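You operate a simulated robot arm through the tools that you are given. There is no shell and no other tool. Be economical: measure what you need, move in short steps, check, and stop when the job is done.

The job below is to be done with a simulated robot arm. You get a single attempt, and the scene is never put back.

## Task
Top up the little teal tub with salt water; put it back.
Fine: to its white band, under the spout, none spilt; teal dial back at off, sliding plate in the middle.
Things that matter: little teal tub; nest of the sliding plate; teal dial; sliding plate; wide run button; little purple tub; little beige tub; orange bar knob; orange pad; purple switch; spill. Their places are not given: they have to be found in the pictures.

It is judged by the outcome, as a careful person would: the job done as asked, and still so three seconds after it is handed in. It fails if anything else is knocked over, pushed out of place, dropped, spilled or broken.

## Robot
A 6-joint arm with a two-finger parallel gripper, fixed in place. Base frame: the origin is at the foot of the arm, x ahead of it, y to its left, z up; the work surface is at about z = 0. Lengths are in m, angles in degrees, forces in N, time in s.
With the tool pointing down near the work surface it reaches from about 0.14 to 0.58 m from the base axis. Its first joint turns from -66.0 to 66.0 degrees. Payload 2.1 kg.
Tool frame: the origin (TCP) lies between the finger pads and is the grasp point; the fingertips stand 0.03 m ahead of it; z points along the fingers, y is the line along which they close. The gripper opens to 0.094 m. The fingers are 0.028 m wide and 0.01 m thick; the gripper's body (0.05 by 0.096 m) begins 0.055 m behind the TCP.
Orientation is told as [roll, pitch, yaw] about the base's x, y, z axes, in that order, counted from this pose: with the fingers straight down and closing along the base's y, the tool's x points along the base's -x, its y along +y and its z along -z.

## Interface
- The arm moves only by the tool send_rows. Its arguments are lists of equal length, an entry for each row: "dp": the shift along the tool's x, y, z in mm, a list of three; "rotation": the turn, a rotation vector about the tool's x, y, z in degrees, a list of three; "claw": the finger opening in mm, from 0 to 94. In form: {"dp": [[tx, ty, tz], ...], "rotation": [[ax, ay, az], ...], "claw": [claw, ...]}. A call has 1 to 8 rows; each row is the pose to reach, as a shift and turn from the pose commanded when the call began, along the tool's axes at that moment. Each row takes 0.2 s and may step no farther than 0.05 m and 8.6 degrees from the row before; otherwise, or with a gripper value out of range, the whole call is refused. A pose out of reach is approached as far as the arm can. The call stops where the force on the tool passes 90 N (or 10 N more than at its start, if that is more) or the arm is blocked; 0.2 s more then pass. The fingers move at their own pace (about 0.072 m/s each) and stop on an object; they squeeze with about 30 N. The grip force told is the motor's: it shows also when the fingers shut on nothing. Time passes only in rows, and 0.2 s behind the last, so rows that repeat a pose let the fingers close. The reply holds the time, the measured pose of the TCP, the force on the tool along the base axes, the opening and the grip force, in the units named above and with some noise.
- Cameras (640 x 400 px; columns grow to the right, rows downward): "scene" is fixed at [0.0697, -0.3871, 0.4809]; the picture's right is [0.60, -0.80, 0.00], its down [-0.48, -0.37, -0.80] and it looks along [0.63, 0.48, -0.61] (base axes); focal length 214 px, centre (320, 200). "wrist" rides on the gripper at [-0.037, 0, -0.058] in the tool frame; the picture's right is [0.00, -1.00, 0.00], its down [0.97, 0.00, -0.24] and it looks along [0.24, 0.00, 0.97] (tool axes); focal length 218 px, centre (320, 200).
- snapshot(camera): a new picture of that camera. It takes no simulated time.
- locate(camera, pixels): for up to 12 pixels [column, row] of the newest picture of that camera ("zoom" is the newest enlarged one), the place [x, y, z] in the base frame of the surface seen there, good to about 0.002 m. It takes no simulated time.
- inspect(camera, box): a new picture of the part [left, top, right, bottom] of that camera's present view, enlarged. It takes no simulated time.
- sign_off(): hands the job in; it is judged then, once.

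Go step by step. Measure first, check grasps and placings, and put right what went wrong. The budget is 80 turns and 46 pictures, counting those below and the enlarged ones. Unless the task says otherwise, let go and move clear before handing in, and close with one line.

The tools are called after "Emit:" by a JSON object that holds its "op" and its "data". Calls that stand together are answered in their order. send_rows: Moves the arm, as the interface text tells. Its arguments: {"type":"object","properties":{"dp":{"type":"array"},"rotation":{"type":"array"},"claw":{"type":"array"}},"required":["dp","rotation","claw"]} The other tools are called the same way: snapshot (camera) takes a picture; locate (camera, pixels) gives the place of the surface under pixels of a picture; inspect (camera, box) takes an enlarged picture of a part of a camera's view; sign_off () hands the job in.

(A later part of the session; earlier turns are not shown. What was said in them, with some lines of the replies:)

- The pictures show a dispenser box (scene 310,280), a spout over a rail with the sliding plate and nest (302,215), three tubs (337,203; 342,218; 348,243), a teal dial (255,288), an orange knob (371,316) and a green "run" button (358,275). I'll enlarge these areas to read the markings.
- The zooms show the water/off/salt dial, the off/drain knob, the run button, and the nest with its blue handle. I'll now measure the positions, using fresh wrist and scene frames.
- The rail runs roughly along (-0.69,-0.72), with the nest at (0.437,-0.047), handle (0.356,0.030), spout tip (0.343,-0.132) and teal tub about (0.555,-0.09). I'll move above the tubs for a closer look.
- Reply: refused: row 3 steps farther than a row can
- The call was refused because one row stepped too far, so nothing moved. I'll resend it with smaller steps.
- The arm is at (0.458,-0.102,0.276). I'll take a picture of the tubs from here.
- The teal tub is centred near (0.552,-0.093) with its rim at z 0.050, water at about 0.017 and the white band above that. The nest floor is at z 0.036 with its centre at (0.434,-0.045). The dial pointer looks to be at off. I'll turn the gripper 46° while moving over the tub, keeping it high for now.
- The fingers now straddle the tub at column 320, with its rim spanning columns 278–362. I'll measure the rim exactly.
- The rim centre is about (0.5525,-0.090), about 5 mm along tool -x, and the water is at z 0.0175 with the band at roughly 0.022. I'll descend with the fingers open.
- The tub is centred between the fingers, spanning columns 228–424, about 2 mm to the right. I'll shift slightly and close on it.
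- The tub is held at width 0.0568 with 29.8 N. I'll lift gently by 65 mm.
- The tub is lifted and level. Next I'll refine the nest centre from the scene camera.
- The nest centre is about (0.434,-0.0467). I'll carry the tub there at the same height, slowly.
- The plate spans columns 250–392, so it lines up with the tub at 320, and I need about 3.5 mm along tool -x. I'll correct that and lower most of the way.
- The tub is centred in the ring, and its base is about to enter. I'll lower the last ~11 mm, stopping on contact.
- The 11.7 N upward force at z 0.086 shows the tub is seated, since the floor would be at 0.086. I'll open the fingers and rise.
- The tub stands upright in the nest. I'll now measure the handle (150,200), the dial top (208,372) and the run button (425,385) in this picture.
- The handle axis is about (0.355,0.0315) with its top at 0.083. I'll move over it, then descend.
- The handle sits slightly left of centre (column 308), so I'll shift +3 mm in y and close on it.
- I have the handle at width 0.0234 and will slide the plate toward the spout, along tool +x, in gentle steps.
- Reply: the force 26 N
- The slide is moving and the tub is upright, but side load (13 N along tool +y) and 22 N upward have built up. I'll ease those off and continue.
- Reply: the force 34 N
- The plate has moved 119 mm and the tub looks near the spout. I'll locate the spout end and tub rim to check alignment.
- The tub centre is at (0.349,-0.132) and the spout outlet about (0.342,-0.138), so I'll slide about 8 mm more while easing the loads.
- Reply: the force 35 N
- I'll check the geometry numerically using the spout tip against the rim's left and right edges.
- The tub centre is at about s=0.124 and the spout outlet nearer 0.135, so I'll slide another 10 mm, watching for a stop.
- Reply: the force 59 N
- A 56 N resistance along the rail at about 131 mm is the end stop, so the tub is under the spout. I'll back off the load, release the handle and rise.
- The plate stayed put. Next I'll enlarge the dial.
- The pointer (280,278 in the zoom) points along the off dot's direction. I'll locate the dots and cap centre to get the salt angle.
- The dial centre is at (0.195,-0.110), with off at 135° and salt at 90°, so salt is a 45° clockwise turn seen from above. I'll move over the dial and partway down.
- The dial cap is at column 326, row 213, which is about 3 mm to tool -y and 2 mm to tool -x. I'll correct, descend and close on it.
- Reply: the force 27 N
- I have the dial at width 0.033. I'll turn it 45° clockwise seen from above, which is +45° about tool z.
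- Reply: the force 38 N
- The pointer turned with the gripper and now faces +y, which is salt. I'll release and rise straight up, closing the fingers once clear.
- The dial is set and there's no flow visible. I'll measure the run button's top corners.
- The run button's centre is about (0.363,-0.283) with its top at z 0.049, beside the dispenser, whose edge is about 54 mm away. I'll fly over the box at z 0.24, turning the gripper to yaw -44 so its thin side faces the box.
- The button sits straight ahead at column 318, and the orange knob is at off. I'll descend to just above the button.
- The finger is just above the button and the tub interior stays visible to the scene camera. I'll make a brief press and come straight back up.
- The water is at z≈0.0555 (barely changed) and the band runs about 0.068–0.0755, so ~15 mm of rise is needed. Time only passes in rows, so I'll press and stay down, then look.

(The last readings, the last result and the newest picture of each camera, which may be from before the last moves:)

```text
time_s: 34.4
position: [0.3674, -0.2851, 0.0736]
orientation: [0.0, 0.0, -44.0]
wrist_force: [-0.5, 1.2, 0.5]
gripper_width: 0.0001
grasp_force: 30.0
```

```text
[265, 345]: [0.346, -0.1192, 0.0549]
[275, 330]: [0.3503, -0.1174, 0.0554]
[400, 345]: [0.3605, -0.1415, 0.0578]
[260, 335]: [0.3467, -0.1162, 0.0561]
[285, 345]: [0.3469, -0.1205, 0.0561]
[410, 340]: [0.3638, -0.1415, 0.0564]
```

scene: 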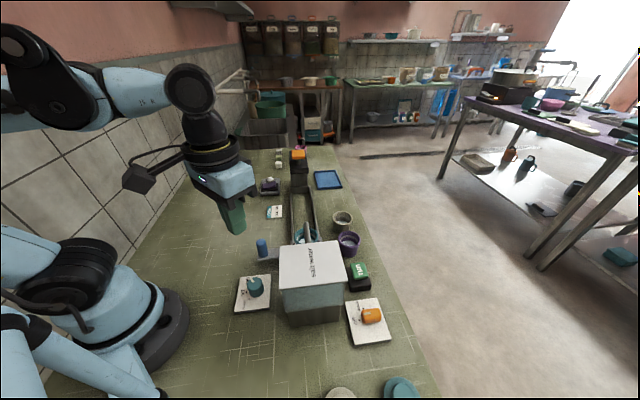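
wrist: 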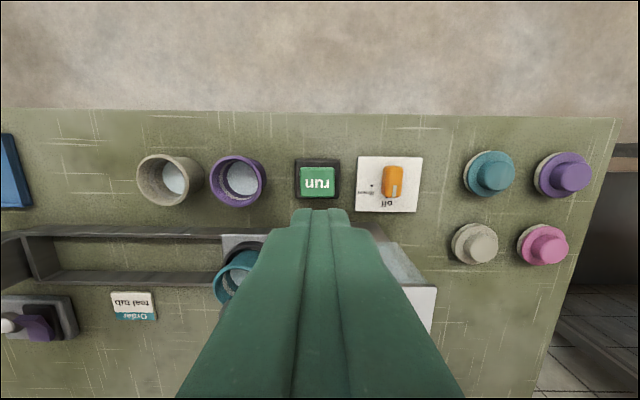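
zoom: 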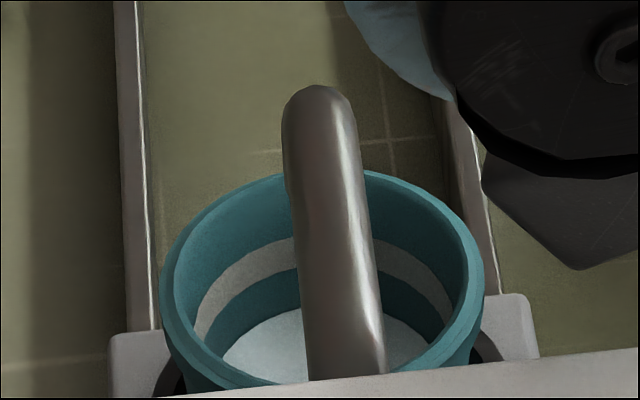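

There's almost no force yet and the level is unchanged, so the button isn't fully down. I'll press deeper.

Emit:
{"op": "send_rows", "data": {"dp": [[0, 0, 3], [0, 0, 5]], "rotation": [[0, 0, 0], [0, 0, 0]], "claw": [0, 0]}}

Emit:
{"op": "locate", "data": {"camera": "scene", "pixels": [[302, 241], [312, 240]]}}

```text
time_s: 35.0
position: [0.3675, -0.2864, 0.0706]
orientation: [0.1, -0.1, -44.1]
wrist_force: [0.7, 0.8, 2.1]
gripper_width: 0.0001
grasp_force: 29.8
```

```text
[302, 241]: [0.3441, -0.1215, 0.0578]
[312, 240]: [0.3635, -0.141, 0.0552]
```

The force is rising slightly (2.1 N). I'll press 4 mm more.

Emit:
{"op": "send_rows", "data": {"dp": [[0, 0, 2], [0, 0, 4]], "rotation": [[0, 0, 0], [0, 0, 0]], "claw": [0, 0]}}

```text
time_s: 35.6
position: [0.3662, -0.2871, 0.0652]
orientation: [0.0, 0.0, -44.0]
wrist_force: [1.2, 2.4, 11.0]
gripper_width: 0.0
grasp_force: 29.9
```

The force is now 11 N with the tip at z≈0.035, so the button should be fully down. I'll check the tub.

Emit:
{"op": "inspect", "data": {"camera": "scene", "box": [282, 212, 378, 282]}}

Emit:
{"op": "locate", "data": {"camera": "zoom", "pixels": [[130, 192], [137, 186], [200, 190], [150, 195]]}}

```text
5.71 times, centred on (330, 247) of scene
```

zoom: 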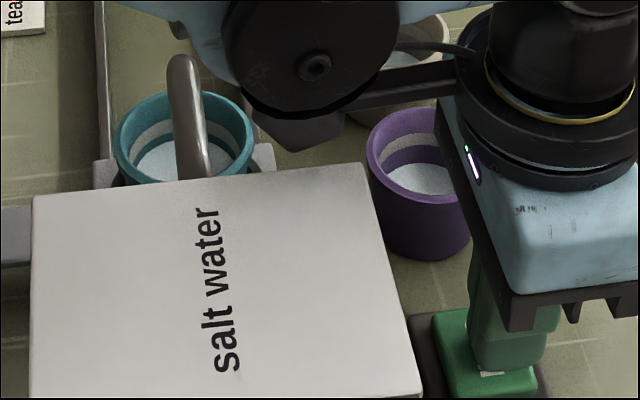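

```text
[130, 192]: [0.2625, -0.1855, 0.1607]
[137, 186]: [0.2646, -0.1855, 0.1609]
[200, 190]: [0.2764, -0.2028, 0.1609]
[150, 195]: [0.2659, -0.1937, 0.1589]
```

The water has risen, with its top edge about 10 px higher relative to the rim, so it runs while held. I'll measure the level.

Emit:
{"op": "locate", "data": {"camera": "zoom", "pixels": [[160, 155], [155, 165], [168, 150], [215, 158], [218, 150], [160, 130], [150, 140]]}}

```text
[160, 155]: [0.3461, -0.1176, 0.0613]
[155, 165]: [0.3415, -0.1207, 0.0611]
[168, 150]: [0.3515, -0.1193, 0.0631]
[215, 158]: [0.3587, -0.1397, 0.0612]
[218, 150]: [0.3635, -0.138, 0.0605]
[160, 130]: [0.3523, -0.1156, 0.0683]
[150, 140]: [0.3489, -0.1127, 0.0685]
```

The level is at 0.0613, up 5.6 mm, and the target is about 0.071. I'll hold 0.4 s more and measure to get the rate.

Emit:
{"op": "send_rows", "data": {"dp": [[0, 0, 0]], "rotation": [[0, 0, 0]], "claw": [0]}}

Emit:
{"op": "inspect", "data": {"camera": "scene", "box": [282, 212, 330, 242]}}

Emit:
{"op": "locate", "data": {"camera": "zoom", "pixels": [[265, 370], [275, 350], [260, 360], [290, 360], [410, 365], [400, 375], [260, 312], [270, 286], [255, 300], [265, 322], [430, 310], [440, 330]]}}

```text
time_s: 36.0
position: [0.3659, -0.2869, 0.0649]
orientation: [0.1, 0.0, -44.1]
wrist_force: [1.8, 3.2, 12.6]
gripper_width: 0.0
grasp_force: 29.8
```

```text
13.33 times, centred on (306, 227) of scene
```

zoom: 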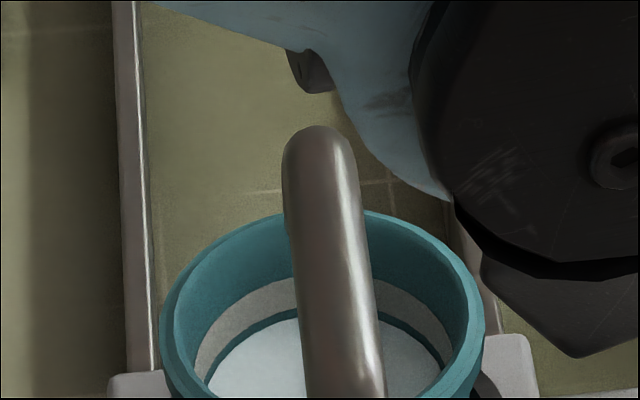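

```text
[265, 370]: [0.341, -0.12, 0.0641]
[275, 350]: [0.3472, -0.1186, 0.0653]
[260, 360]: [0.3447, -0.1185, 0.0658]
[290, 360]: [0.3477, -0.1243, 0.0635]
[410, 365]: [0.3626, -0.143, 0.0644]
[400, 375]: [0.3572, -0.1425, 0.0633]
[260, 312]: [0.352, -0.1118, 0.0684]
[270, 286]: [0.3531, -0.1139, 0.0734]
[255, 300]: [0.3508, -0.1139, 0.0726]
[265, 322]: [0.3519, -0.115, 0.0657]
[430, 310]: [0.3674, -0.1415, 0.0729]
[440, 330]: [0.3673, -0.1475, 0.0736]
```

The rate is about 8 mm/s with the level at 0.0645 and the band at 0.067–0.075. I'll hold 0.6 s more and then lift off quickly, which should land near 0.070–0.071.

Emit:
{"op": "send_rows", "data": {"dp": [[0, 0, 0], [0, 0, 0], [0, 0, 0], [0, 0, -40], [0, 0, -80]], "rotation": [[0, 0, 0], [0, 0, 0], [0, 0, 0], [0, 0, 0], [0, 0, 0]], "claw": [0, 0, 0, 0, 0]}}

Emit:
{"op": "inspect", "data": {"camera": "scene", "box": [282, 212, 330, 242]}}

Emit:
{"op": "locate", "data": {"camera": "zoom", "pixels": [[255, 370], [265, 350], [250, 345], [275, 335], [290, 360], [410, 365], [400, 345], [270, 290], [265, 284], [430, 320]]}}

```text
time_s: 37.2
position: [0.364, -0.287, 0.147]
orientation: [0.0, 0.1, -44.1]
wrist_force: [0.1, -0.4, 0.1]
gripper_width: 0.0
grasp_force: 30.2
```

```text
13.33 times, centred on (306, 227) of scene
```

zoom: 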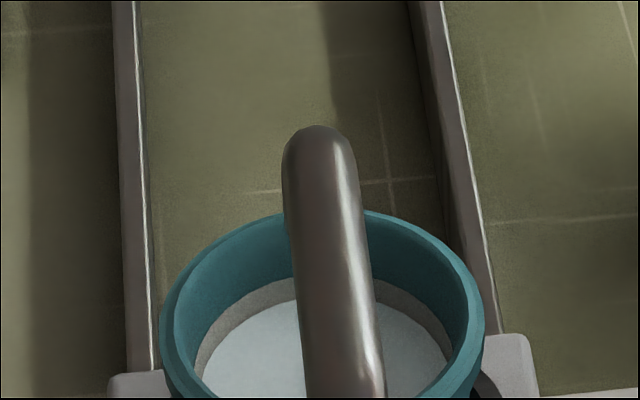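

```text
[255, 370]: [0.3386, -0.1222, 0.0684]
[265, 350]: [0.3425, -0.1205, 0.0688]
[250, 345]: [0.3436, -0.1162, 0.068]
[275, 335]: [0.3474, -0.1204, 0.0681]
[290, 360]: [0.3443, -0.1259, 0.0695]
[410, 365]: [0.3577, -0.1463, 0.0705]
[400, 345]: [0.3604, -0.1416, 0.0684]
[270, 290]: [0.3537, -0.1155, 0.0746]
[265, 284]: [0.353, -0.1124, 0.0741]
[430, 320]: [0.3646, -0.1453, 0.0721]
```

The water is at about 0.0688, roughly a quarter to a third of the way up the band. One short dab of about 0.25 s should bring it to mid-band (0.071).

Emit:
{"op": "send_rows", "data": {"dp": [[0, 0, 40], [0, 0, 68], [0, 0, 82], [0, 0, 82], [0, 0, 45], [0, 0, 0], [0, 0, -40], [0, 0, -80]], "rotation": [[0, 0, 0], [0, 0, 0], [0, 0, 0], [0, 0, 0], [0, 0, 0], [0, 0, 0], [0, 0, 0], [0, 0, 0]], "claw": [0, 0, 0, 0, 0, 0, 0, 0]}}

Emit:
{"op": "inspect", "data": {"camera": "scene", "box": [282, 212, 330, 242]}}

Emit:
{"op": "locate", "data": {"camera": "zoom", "pixels": [[255, 370], [265, 350], [250, 345], [275, 335], [290, 360], [410, 365], [400, 345], [270, 290], [265, 284], [430, 320]]}}

```text
time_s: 39.0
position: [0.3649, -0.2864, 0.2263]
orientation: [0.0, 0.0, -44.1]
wrist_force: [0.6, -0.6, 0.4]
gripper_width: 0.0
grasp_force: 30.0
```

```text
13.33 times, centred on (306, 227) of scene
```

zoom: 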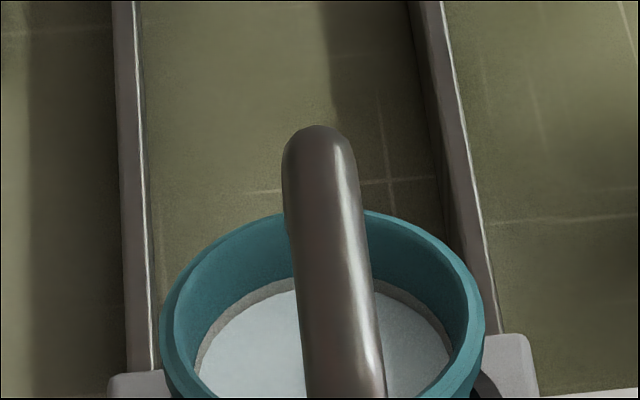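

```text
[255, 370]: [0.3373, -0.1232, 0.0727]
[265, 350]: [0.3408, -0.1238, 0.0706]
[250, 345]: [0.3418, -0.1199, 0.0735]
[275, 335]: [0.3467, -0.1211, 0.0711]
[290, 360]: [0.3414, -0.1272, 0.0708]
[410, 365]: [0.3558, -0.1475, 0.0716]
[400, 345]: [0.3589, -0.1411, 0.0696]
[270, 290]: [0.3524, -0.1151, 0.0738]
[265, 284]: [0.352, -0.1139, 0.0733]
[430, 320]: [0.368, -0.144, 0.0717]
```

The level is at about 0.0713, mid-band, with nothing spilt. I'll fly back over the box to the dial, restoring yaw 0 and opening the fingers.

Emit:
{"op": "send_rows", "data": {"dp": [[25, 0.7, -12], [63, 1.9, -12], [101, 3, -12], [139, 4, -12], [177, 5.3, -12], [213, 6.4, -12], [245.2, 7.3, -12], [245.2, 7.3, -12]], "rotation": [[0, 0, -6], [0, 0, -12], [0, 0, -19], [0, 0, -26], [0, 0, -33], [0, 0, -39], [0, 0, -44], [0, 0, -44]], "claw": [0, 0, 0, 0, 20, 40, 55, 55]}}

```text
time_s: 40.8
position: [0.1955, -0.1101, 0.2369]
orientation: [0.0, 0.0, 0.1]
wrist_force: [-0.3, 0.3, 0.6]
gripper_width: 0.0549
grasp_force: 0.2
```

The arm is back at the pose above the dial from which I rose earlier. I'll descend 189 mm and close.

Emit:
{"op": "send_rows", "data": {"dp": [[1, 0, 48], [1, 0, 96], [1, 0, 140], [1, 0, 172], [1, 0, 189.5], [1, 0, 189.5]], "rotation": [[0, 0, 0], [0, 0, 0], [0, 0, 0], [0, 0, 0], [0, 0, 0], [0, 0, 0]], "claw": [55, 55, 55, 55, 55, 55]}}

Emit:
{"op": "send_rows", "data": {"dp": [[0, 0, 0], [0, 0, 0], [0, 0, 0], [0, 0, 0]], "rotation": [[0, 0, 0], [0, 0, 0], [0, 0, 0], [0, 0, 0]], "claw": [30, 10, 10, 10]}}

```text
time_s: 42.2
position: [0.195, -0.1087, 0.0474]
orientation: [0.0, -0.1, 0.0]
wrist_force: [0.6, 0.0, -0.6]
gripper_width: 0.055
grasp_force: 0.1
```

```text
time_s: 43.2
position: [0.1955, -0.1088, 0.0486]
orientation: [-0.2, 0.0, 0.0]
wrist_force: [0.7, -19.9, -18.6]
gripper_width: 0.0331
grasp_force: 45.0
```

The dial is gripped at width 0.033. I'll turn it 46° back to off, which is -46° about tool z.

Emit:
{"op": "send_rows", "data": {"dp": [[0, -0.5, 0], [0, -0.5, 0], [0, -0.5, 0], [0, -0.5, 0], [0, -0.5, 0], [0, -0.5, 0], [0, -0.5, 0]], "rotation": [[0, 0, -8], [0, 0, -16], [0, 0, -24], [0, 0, -32], [0, 0, -40], [0, 0, -46], [0, 0, -46]], "claw": [10, 10, 10, 10, 10, 10, 10]}}

Emit:
{"op": "send_rows", "data": {"dp": [[0, 0, 0], [0, 0, 0], [0, 0, -40], [0, 0, -90], [0, 0, -138], [0, 0, -145]], "rotation": [[0, 0, 0], [0, 0, 0], [0, 0, 0], [0, 0, 0], [0, 0, 0], [0, 0, 0]], "claw": [55, 55, 55, 55, 55, 55]}}

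Emit:
{"op": "snapshot", "data": {"camera": "wrist"}}

```text
time_s: 44.8
position: [0.1938, -0.1107, 0.0469]
orientation: [0.1, -0.6, 46.2]
wrist_force: [24.9, 19.3, -21.2]
gripper_width: 0.033
grasp_force: 45.0
```

```text
time_s: 46.2
position: [0.1936, -0.1083, 0.1947]
orientation: [0.1, 0.0, 46.0]
wrist_force: [-0.4, -0.1, 0.2]
gripper_width: 0.0547
grasp_force: 0.0
```

```text
3 pictures are left
```

wrist: 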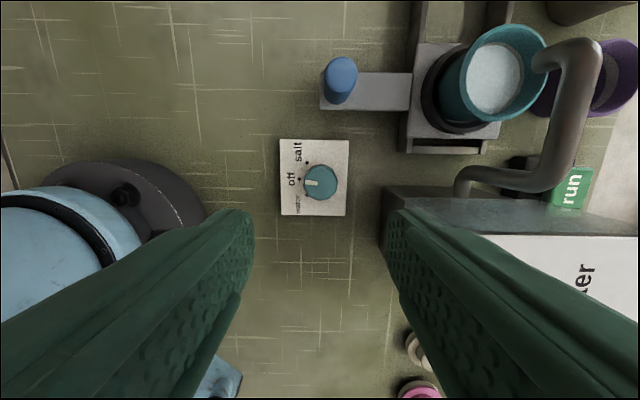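

The dial is back at off, pointing left at the off dot. I'll locate the handle top for regrasping.

Emit:
{"op": "locate", "data": {"camera": "wrist", "pixels": [[342, 66], [330, 66], [355, 66], [342, 58], [341, 74], [336, 90]]}}

```text
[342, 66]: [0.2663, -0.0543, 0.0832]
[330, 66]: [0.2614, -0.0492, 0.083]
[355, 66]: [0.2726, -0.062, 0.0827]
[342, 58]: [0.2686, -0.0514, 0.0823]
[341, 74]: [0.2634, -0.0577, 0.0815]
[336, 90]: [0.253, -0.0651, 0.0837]
```

The handle is at about (0.263,-0.058). I'll move over it, descend and close.

Emit:
{"op": "send_rows", "data": {"dp": [[-42, -8, 0], [-84.4, -15.7, 0], [-84.4, -15.7, 40], [-84.4, -15.7, 80], [-84.4, -15.7, 116], [-84.4, -15.7, 116]], "rotation": [[0, 0, 0], [0, 0, 0], [0, 0, 0], [0, 0, 0], [0, 0, 0], [0, 0, 0]], "claw": [55, 60, 60, 60, 60, 60]}}

Emit:
{"op": "send_rows", "data": {"dp": [[0, 0, 0], [0, 0, 0], [0, 0, 0], [0, 0, 0], [0, 0, 0]], "rotation": [[0, 0, 0], [0, 0, 0], [0, 0, 0], [0, 0, 0], [0, 0, 0]], "claw": [40, 20, 5, 5, 5]}}

```text
time_s: 47.6
position: [0.2582, -0.0612, 0.079]
orientation: [0.0, 0.0, 46.0]
wrist_force: [-0.3, -0.2, -0.2]
gripper_width: 0.0599
grasp_force: 0.0
```

```text
time_s: 48.8
position: [0.2613, -0.0624, 0.0791]
orientation: [-0.4, -0.2, 46.0]
wrist_force: [24.9, -15.3, -2.8]
gripper_width: 0.025
grasp_force: 45.2
```

I have the handle, with some side load toward tool -y. I'll ease that and slide back about half the 130 mm.

Emit:
{"op": "send_rows", "data": {"dp": [[-3, -1.5, 0], [-10, -1.5, 0], [-20, -1.5, 0], [-30, -1.5, 0], [-40, -1.5, 0], [-50, -1.5, 0], [-60, -1.5, 0], [-65, -1.5, 0]], "rotation": [[0, 0, 0], [0, 0, 0], [0, 0, 0], [0, 0, 0], [0, 0, 0], [0, 0, 0], [0, 0, 0], [0, 0, 0]], "claw": [5, 5, 5, 5, 5, 5, 5, 5]}}

```text
time_s: 50.6
position: [0.3085, -0.0144, 0.0757]
orientation: [0.4, 0.0, 46.2]
wrist_force: [-25.5, 24.5, 4.9]
gripper_width: 0.0237
grasp_force: 44.7
```

That's halfway, and the side load has now flipped to +y (35 N). I'll ease it and slide the remaining 65 mm toward the original handle position (0.355,0.032).

Emit:
{"op": "send_rows", "data": {"dp": [[-3, 1.2, 0], [-10, 1.5, 0], [-20, 1.5, 0], [-30, 1.5, 0], [-40, 1, 0], [-50, 1, 0], [-60, 1, 0], [-65, 1, 0]], "rotation": [[0, 0, 0], [0, 0, 0], [0, 0, 0], [0, 0, 0], [0, 0, 0], [0, 0, 0], [0, 0, 0], [0, 0, 0]], "claw": [5, 5, 5, 5, 5, 5, 5, 5]}}

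Emit:
{"op": "inspect", "data": {"camera": "scene", "box": [254, 170, 350, 230]}}

Emit:
{"op": "locate", "data": {"camera": "zoom", "pixels": [[236, 380], [432, 362], [50, 358], [240, 290], [258, 200], [388, 205], [330, 222], [300, 150], [235, 300]]}}

```text
time_s: 52.4
position: [0.3549, 0.0315, 0.0759]
orientation: [0.2, -0.1, 46.0]
wrist_force: [-22.7, 20.5, -38.6]
gripper_width: 0.0233
grasp_force: 45.4
```

```text
6.67 times, centred on (302, 200) of scene
```

zoom: 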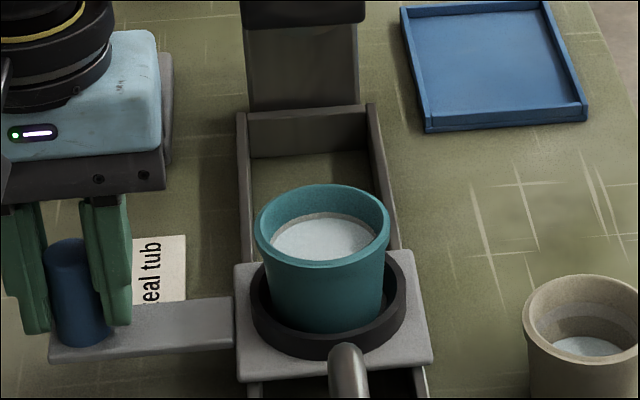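

```text
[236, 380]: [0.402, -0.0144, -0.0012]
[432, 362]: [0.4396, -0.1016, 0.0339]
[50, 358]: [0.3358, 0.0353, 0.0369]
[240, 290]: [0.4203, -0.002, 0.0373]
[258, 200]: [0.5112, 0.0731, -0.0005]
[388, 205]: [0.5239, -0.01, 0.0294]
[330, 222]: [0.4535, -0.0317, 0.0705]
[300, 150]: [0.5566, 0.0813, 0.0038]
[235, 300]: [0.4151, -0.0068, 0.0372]
```

The plate matches its original place (corners at 236,380 and 432,362 against 236,383 and 432,367 before), and the water sits at the band. I'll measure the tub rim from this zoom while releasing the handle and rising.

Emit:
{"op": "locate", "data": {"camera": "zoom", "pixels": [[258, 228], [388, 222], [326, 187], [322, 264], [275, 202], [372, 198], [275, 256], [375, 250]]}}

Emit:
{"op": "send_rows", "data": {"dp": [[0, 0, -1], [0, 0, -1], [0, 0, -1], [0, 0, -40], [0, 0, -80], [0, 0, -88]], "rotation": [[0, 0, 0], [0, 0, 0], [0, 0, 0], [0, 0, 0], [0, 0, 0], [0, 0, 0]], "claw": [30, 60, 60, 60, 75, 85]}}

```text
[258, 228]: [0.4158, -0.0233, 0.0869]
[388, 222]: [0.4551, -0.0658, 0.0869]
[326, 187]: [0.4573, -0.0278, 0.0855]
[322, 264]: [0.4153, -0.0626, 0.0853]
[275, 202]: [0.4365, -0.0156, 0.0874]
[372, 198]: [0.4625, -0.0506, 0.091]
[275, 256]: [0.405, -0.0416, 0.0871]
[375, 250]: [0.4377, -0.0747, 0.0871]
```

```text
time_s: 53.8
position: [0.3552, 0.0306, 0.1641]
orientation: [0.0, 0.1, 46.0]
wrist_force: [-0.8, -0.9, -0.3]
gripper_width: 0.0849
grasp_force: 0.0
```

The tub centre is at (0.4357,-0.0453). I'll move over it and descend with the fingers open.

Emit:
{"op": "send_rows", "data": {"dp": [[-1.4, -40, 0], [-1.4, -80, 0], [-1.4, -110.6, 0], [-1.4, -110.6, 25], [-1.4, -110.6, 50], [-1.4, -110.6, 77.5], [-1.4, -110.6, 77.5]], "rotation": [[0, 0, 0], [0, 0, 0], [0, 0, 0], [0, 0, 0], [0, 0, 0], [0, 0, 0], [0, 0, 0]], "claw": [85, 85, 85, 85, 85, 85, 85]}}

Emit:
{"op": "send_rows", "data": {"dp": [[0, 0, 0], [0, 0, 0], [0, 0, 0], [0, 0, 0], [0, 0, 0]], "rotation": [[0, 0, 0], [0, 0, 0], [0, 0, 0], [0, 0, 0], [0, 0, 0]], "claw": [70, 60, 50, 40, 40]}}

```text
time_s: 55.4
position: [0.4341, -0.0432, 0.0866]
orientation: [0.0, 0.0, 46.0]
wrist_force: [-0.1, 1.1, 0.2]
gripper_width: 0.085
grasp_force: 0.0
```

```text
time_s: 56.6
position: [0.4339, -0.0454, 0.0858]
orientation: [0.1, 0.0, 46.0]
wrist_force: [0.6, 0.3, 0.6]
gripper_width: 0.0568
grasp_force: 29.5
```

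The tub is gripped at the same width as before (0.0568). I'll lift slowly straight out of the nest.

Emit:
{"op": "send_rows", "data": {"dp": [[0, 0, -2], [0, 0, -6], [0, 0, -11], [0, 0, -17], [0, 0, -23], [0, 0, -27], [0, 0, -29], [0, 0, -29]], "rotation": [[0, 0, 0], [0, 0, 0], [0, 0, 0], [0, 0, 0], [0, 0, 0], [0, 0, 0], [0, 0, 0], [0, 0, 0]], "claw": [40, 40, 40, 40, 40, 40, 40, 40]}}

```text
time_s: 58.4
position: [0.4344, -0.0451, 0.1145]
orientation: [0.0, 0.0, 45.9]
wrist_force: [0.3, -0.9, -2.4]
gripper_width: 0.0568
grasp_force: 29.9
```

The lift weight and pose are fine. I'll carry the tub back to where it stood, (0.553,-0.091), slowly in two calls.

Emit:
{"op": "send_rows", "data": {"dp": [[-1, -3, 0], [-4, -9, 0], [-8, -18, 0], [-12, -28, 0], [-16, -38, 0], [-20, -48, 0], [-24, -58, 0], [-28, -68, 0]], "rotation": [[0, 0, 0], [0, 0, 0], [0, 0, 0], [0, 0, 0], [0, 0, 0], [0, 0, 0], [0, 0, 0], [0, 0, 0]], "claw": [40, 40, 40, 40, 40, 40, 40, 40]}}

Emit:
{"op": "send_rows", "data": {"dp": [[-3, -7, 0], [-7, -17, 0], [-11, -27, 0], [-15, -37, 0], [-18, -44, 0], [-20, -48, 0], [-20.5, -49.4, 0], [-20.5, -49.4, 0]], "rotation": [[0, 0, 0], [0, 0, 0], [0, 0, 0], [0, 0, 0], [0, 0, 0], [0, 0, 0], [0, 0, 0], [0, 0, 0]], "claw": [40, 40, 40, 40, 40, 40, 40, 40]}}

```text
time_s: 60.2
position: [0.5024, -0.0697, 0.1169]
orientation: [0.0, -0.1, 46.1]
wrist_force: [1.0, -0.4, -1.5]
gripper_width: 0.0567
grasp_force: 29.6
```

```text
time_s: 62.0
position: [0.5513, -0.0916, 0.1154]
orientation: [-0.1, 0.1, 46.1]
wrist_force: [0.1, -0.6, -0.8]
gripper_width: 0.0567
grasp_force: 30.0
```

The tub is over its old spot, within about 2 mm. I'll lower 65 mm gently.

Emit:
{"op": "send_rows", "data": {"dp": [[-1, 0, 8], [-1, 0, 20], [-1, 0, 32], [-1, 0, 44], [-1, 0, 54], [-1, 0, 60], [-1, 0, 63], [-1, 0, 64.5]], "rotation": [[0, 0, 0], [0, 0, 0], [0, 0, 0], [0, 0, 0], [0, 0, 0], [0, 0, 0], [0, 0, 0], [0, 0, 0]], "claw": [40, 40, 40, 40, 40, 40, 40, 40]}}

```text
time_s: 63.8
position: [0.5543, -0.0892, 0.0514]
orientation: [0.0, 0.0, 46.0]
wrist_force: [-0.2, -0.3, -0.3]
gripper_width: 0.0565
grasp_force: 30.2
```

No contact yet at z 0.0514 (grasp height was 0.0497), so I'll lower in half-millimetre steps until it touches.

Emit:
{"op": "send_rows", "data": {"dp": [[0, 0, 0.6], [0, 0, 1.2]], "rotation": [[0, 0, 0], [0, 0, 0]], "claw": [40, 40]}}

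```text
time_s: 64.4
position: [0.5535, -0.0908, 0.0499]
orientation: [0.0, 0.0, 46.0]
wrist_force: [-0.5, 0.7, -0.6]
gripper_width: 0.0569
grasp_force: 29.8
```

Emit:
{"op": "send_rows", "data": {"dp": [[0, 0, 0.5], [0, 0, 1.0]], "rotation": [[0, 0, 0], [0, 0, 0]], "claw": [40, 40]}}

```text
time_s: 65.0
position: [0.554, -0.09, 0.0498]
orientation: [0.0, 0.0, 46.0]
wrist_force: [0.8, 0.5, 15.4]
gripper_width: 0.0567
grasp_force: 29.8
```

Contact at 15 N shows the tub is standing on the table. I'll open slowly, rise clear and take a picture.

Emit:
{"op": "send_rows", "data": {"dp": [[0, 0, -0.7], [0, 0, -0.7], [0, 0, -0.7], [0, 0, -0.7], [0, 0, -30], [0, 0, -70], [0, 0, -100], [0, 0, -130]], "rotation": [[0, 0, 0], [0, 0, 0], [0, 0, 0], [0, 0, 0], [0, 0, 0], [0, 0, 0], [0, 0, 0], [0, 0, 0]], "claw": [65, 75, 88, 88, 88, 88, 88, 88]}}

Emit:
{"op": "snapshot", "data": {"camera": "scene"}}

Emit:
{"op": "snapshot", "data": {"camera": "wrist"}}

```text
time_s: 66.8
position: [0.5518, -0.0896, 0.1812]
orientation: [0.0, 0.0, 45.9]
wrist_force: [0.1, 0.0, 0.5]
gripper_width: 0.088
grasp_force: 0.1
```

```text
1 pictures are left
```

scene: 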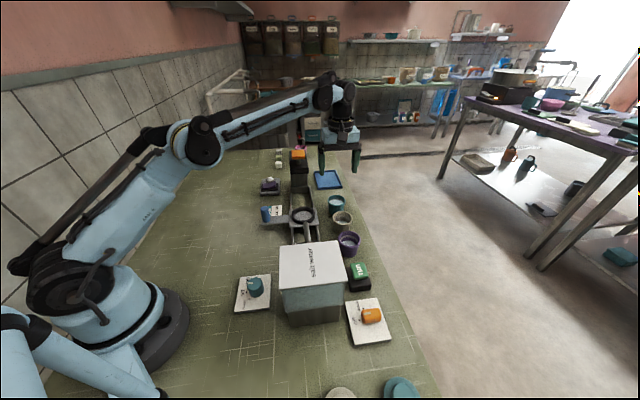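

```text
0 pictures are left
```

wrist: 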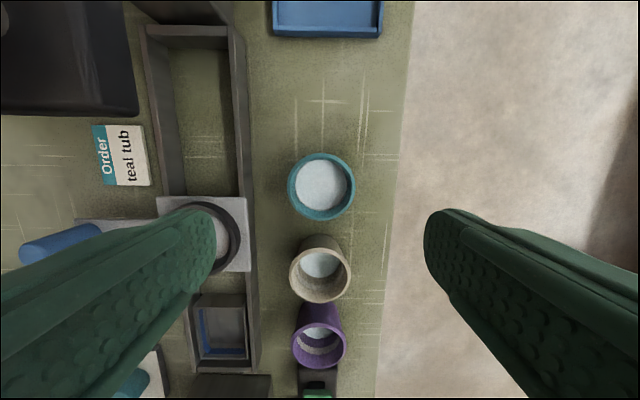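

The tub stands where it started (322,186) with the water at its band. The plate is in the middle, the dial is at off, and nothing is spilt or displaced. I'll hand it in.

Emit:
{"op": "sign_off", "data": {}}

```text
The job is handed in.
```

The little teal tub is filled with salt water to about the middle of its white band and is back where it started; nothing spilt that I could see, the teal dial is at off and the sliding plate is in the middle.
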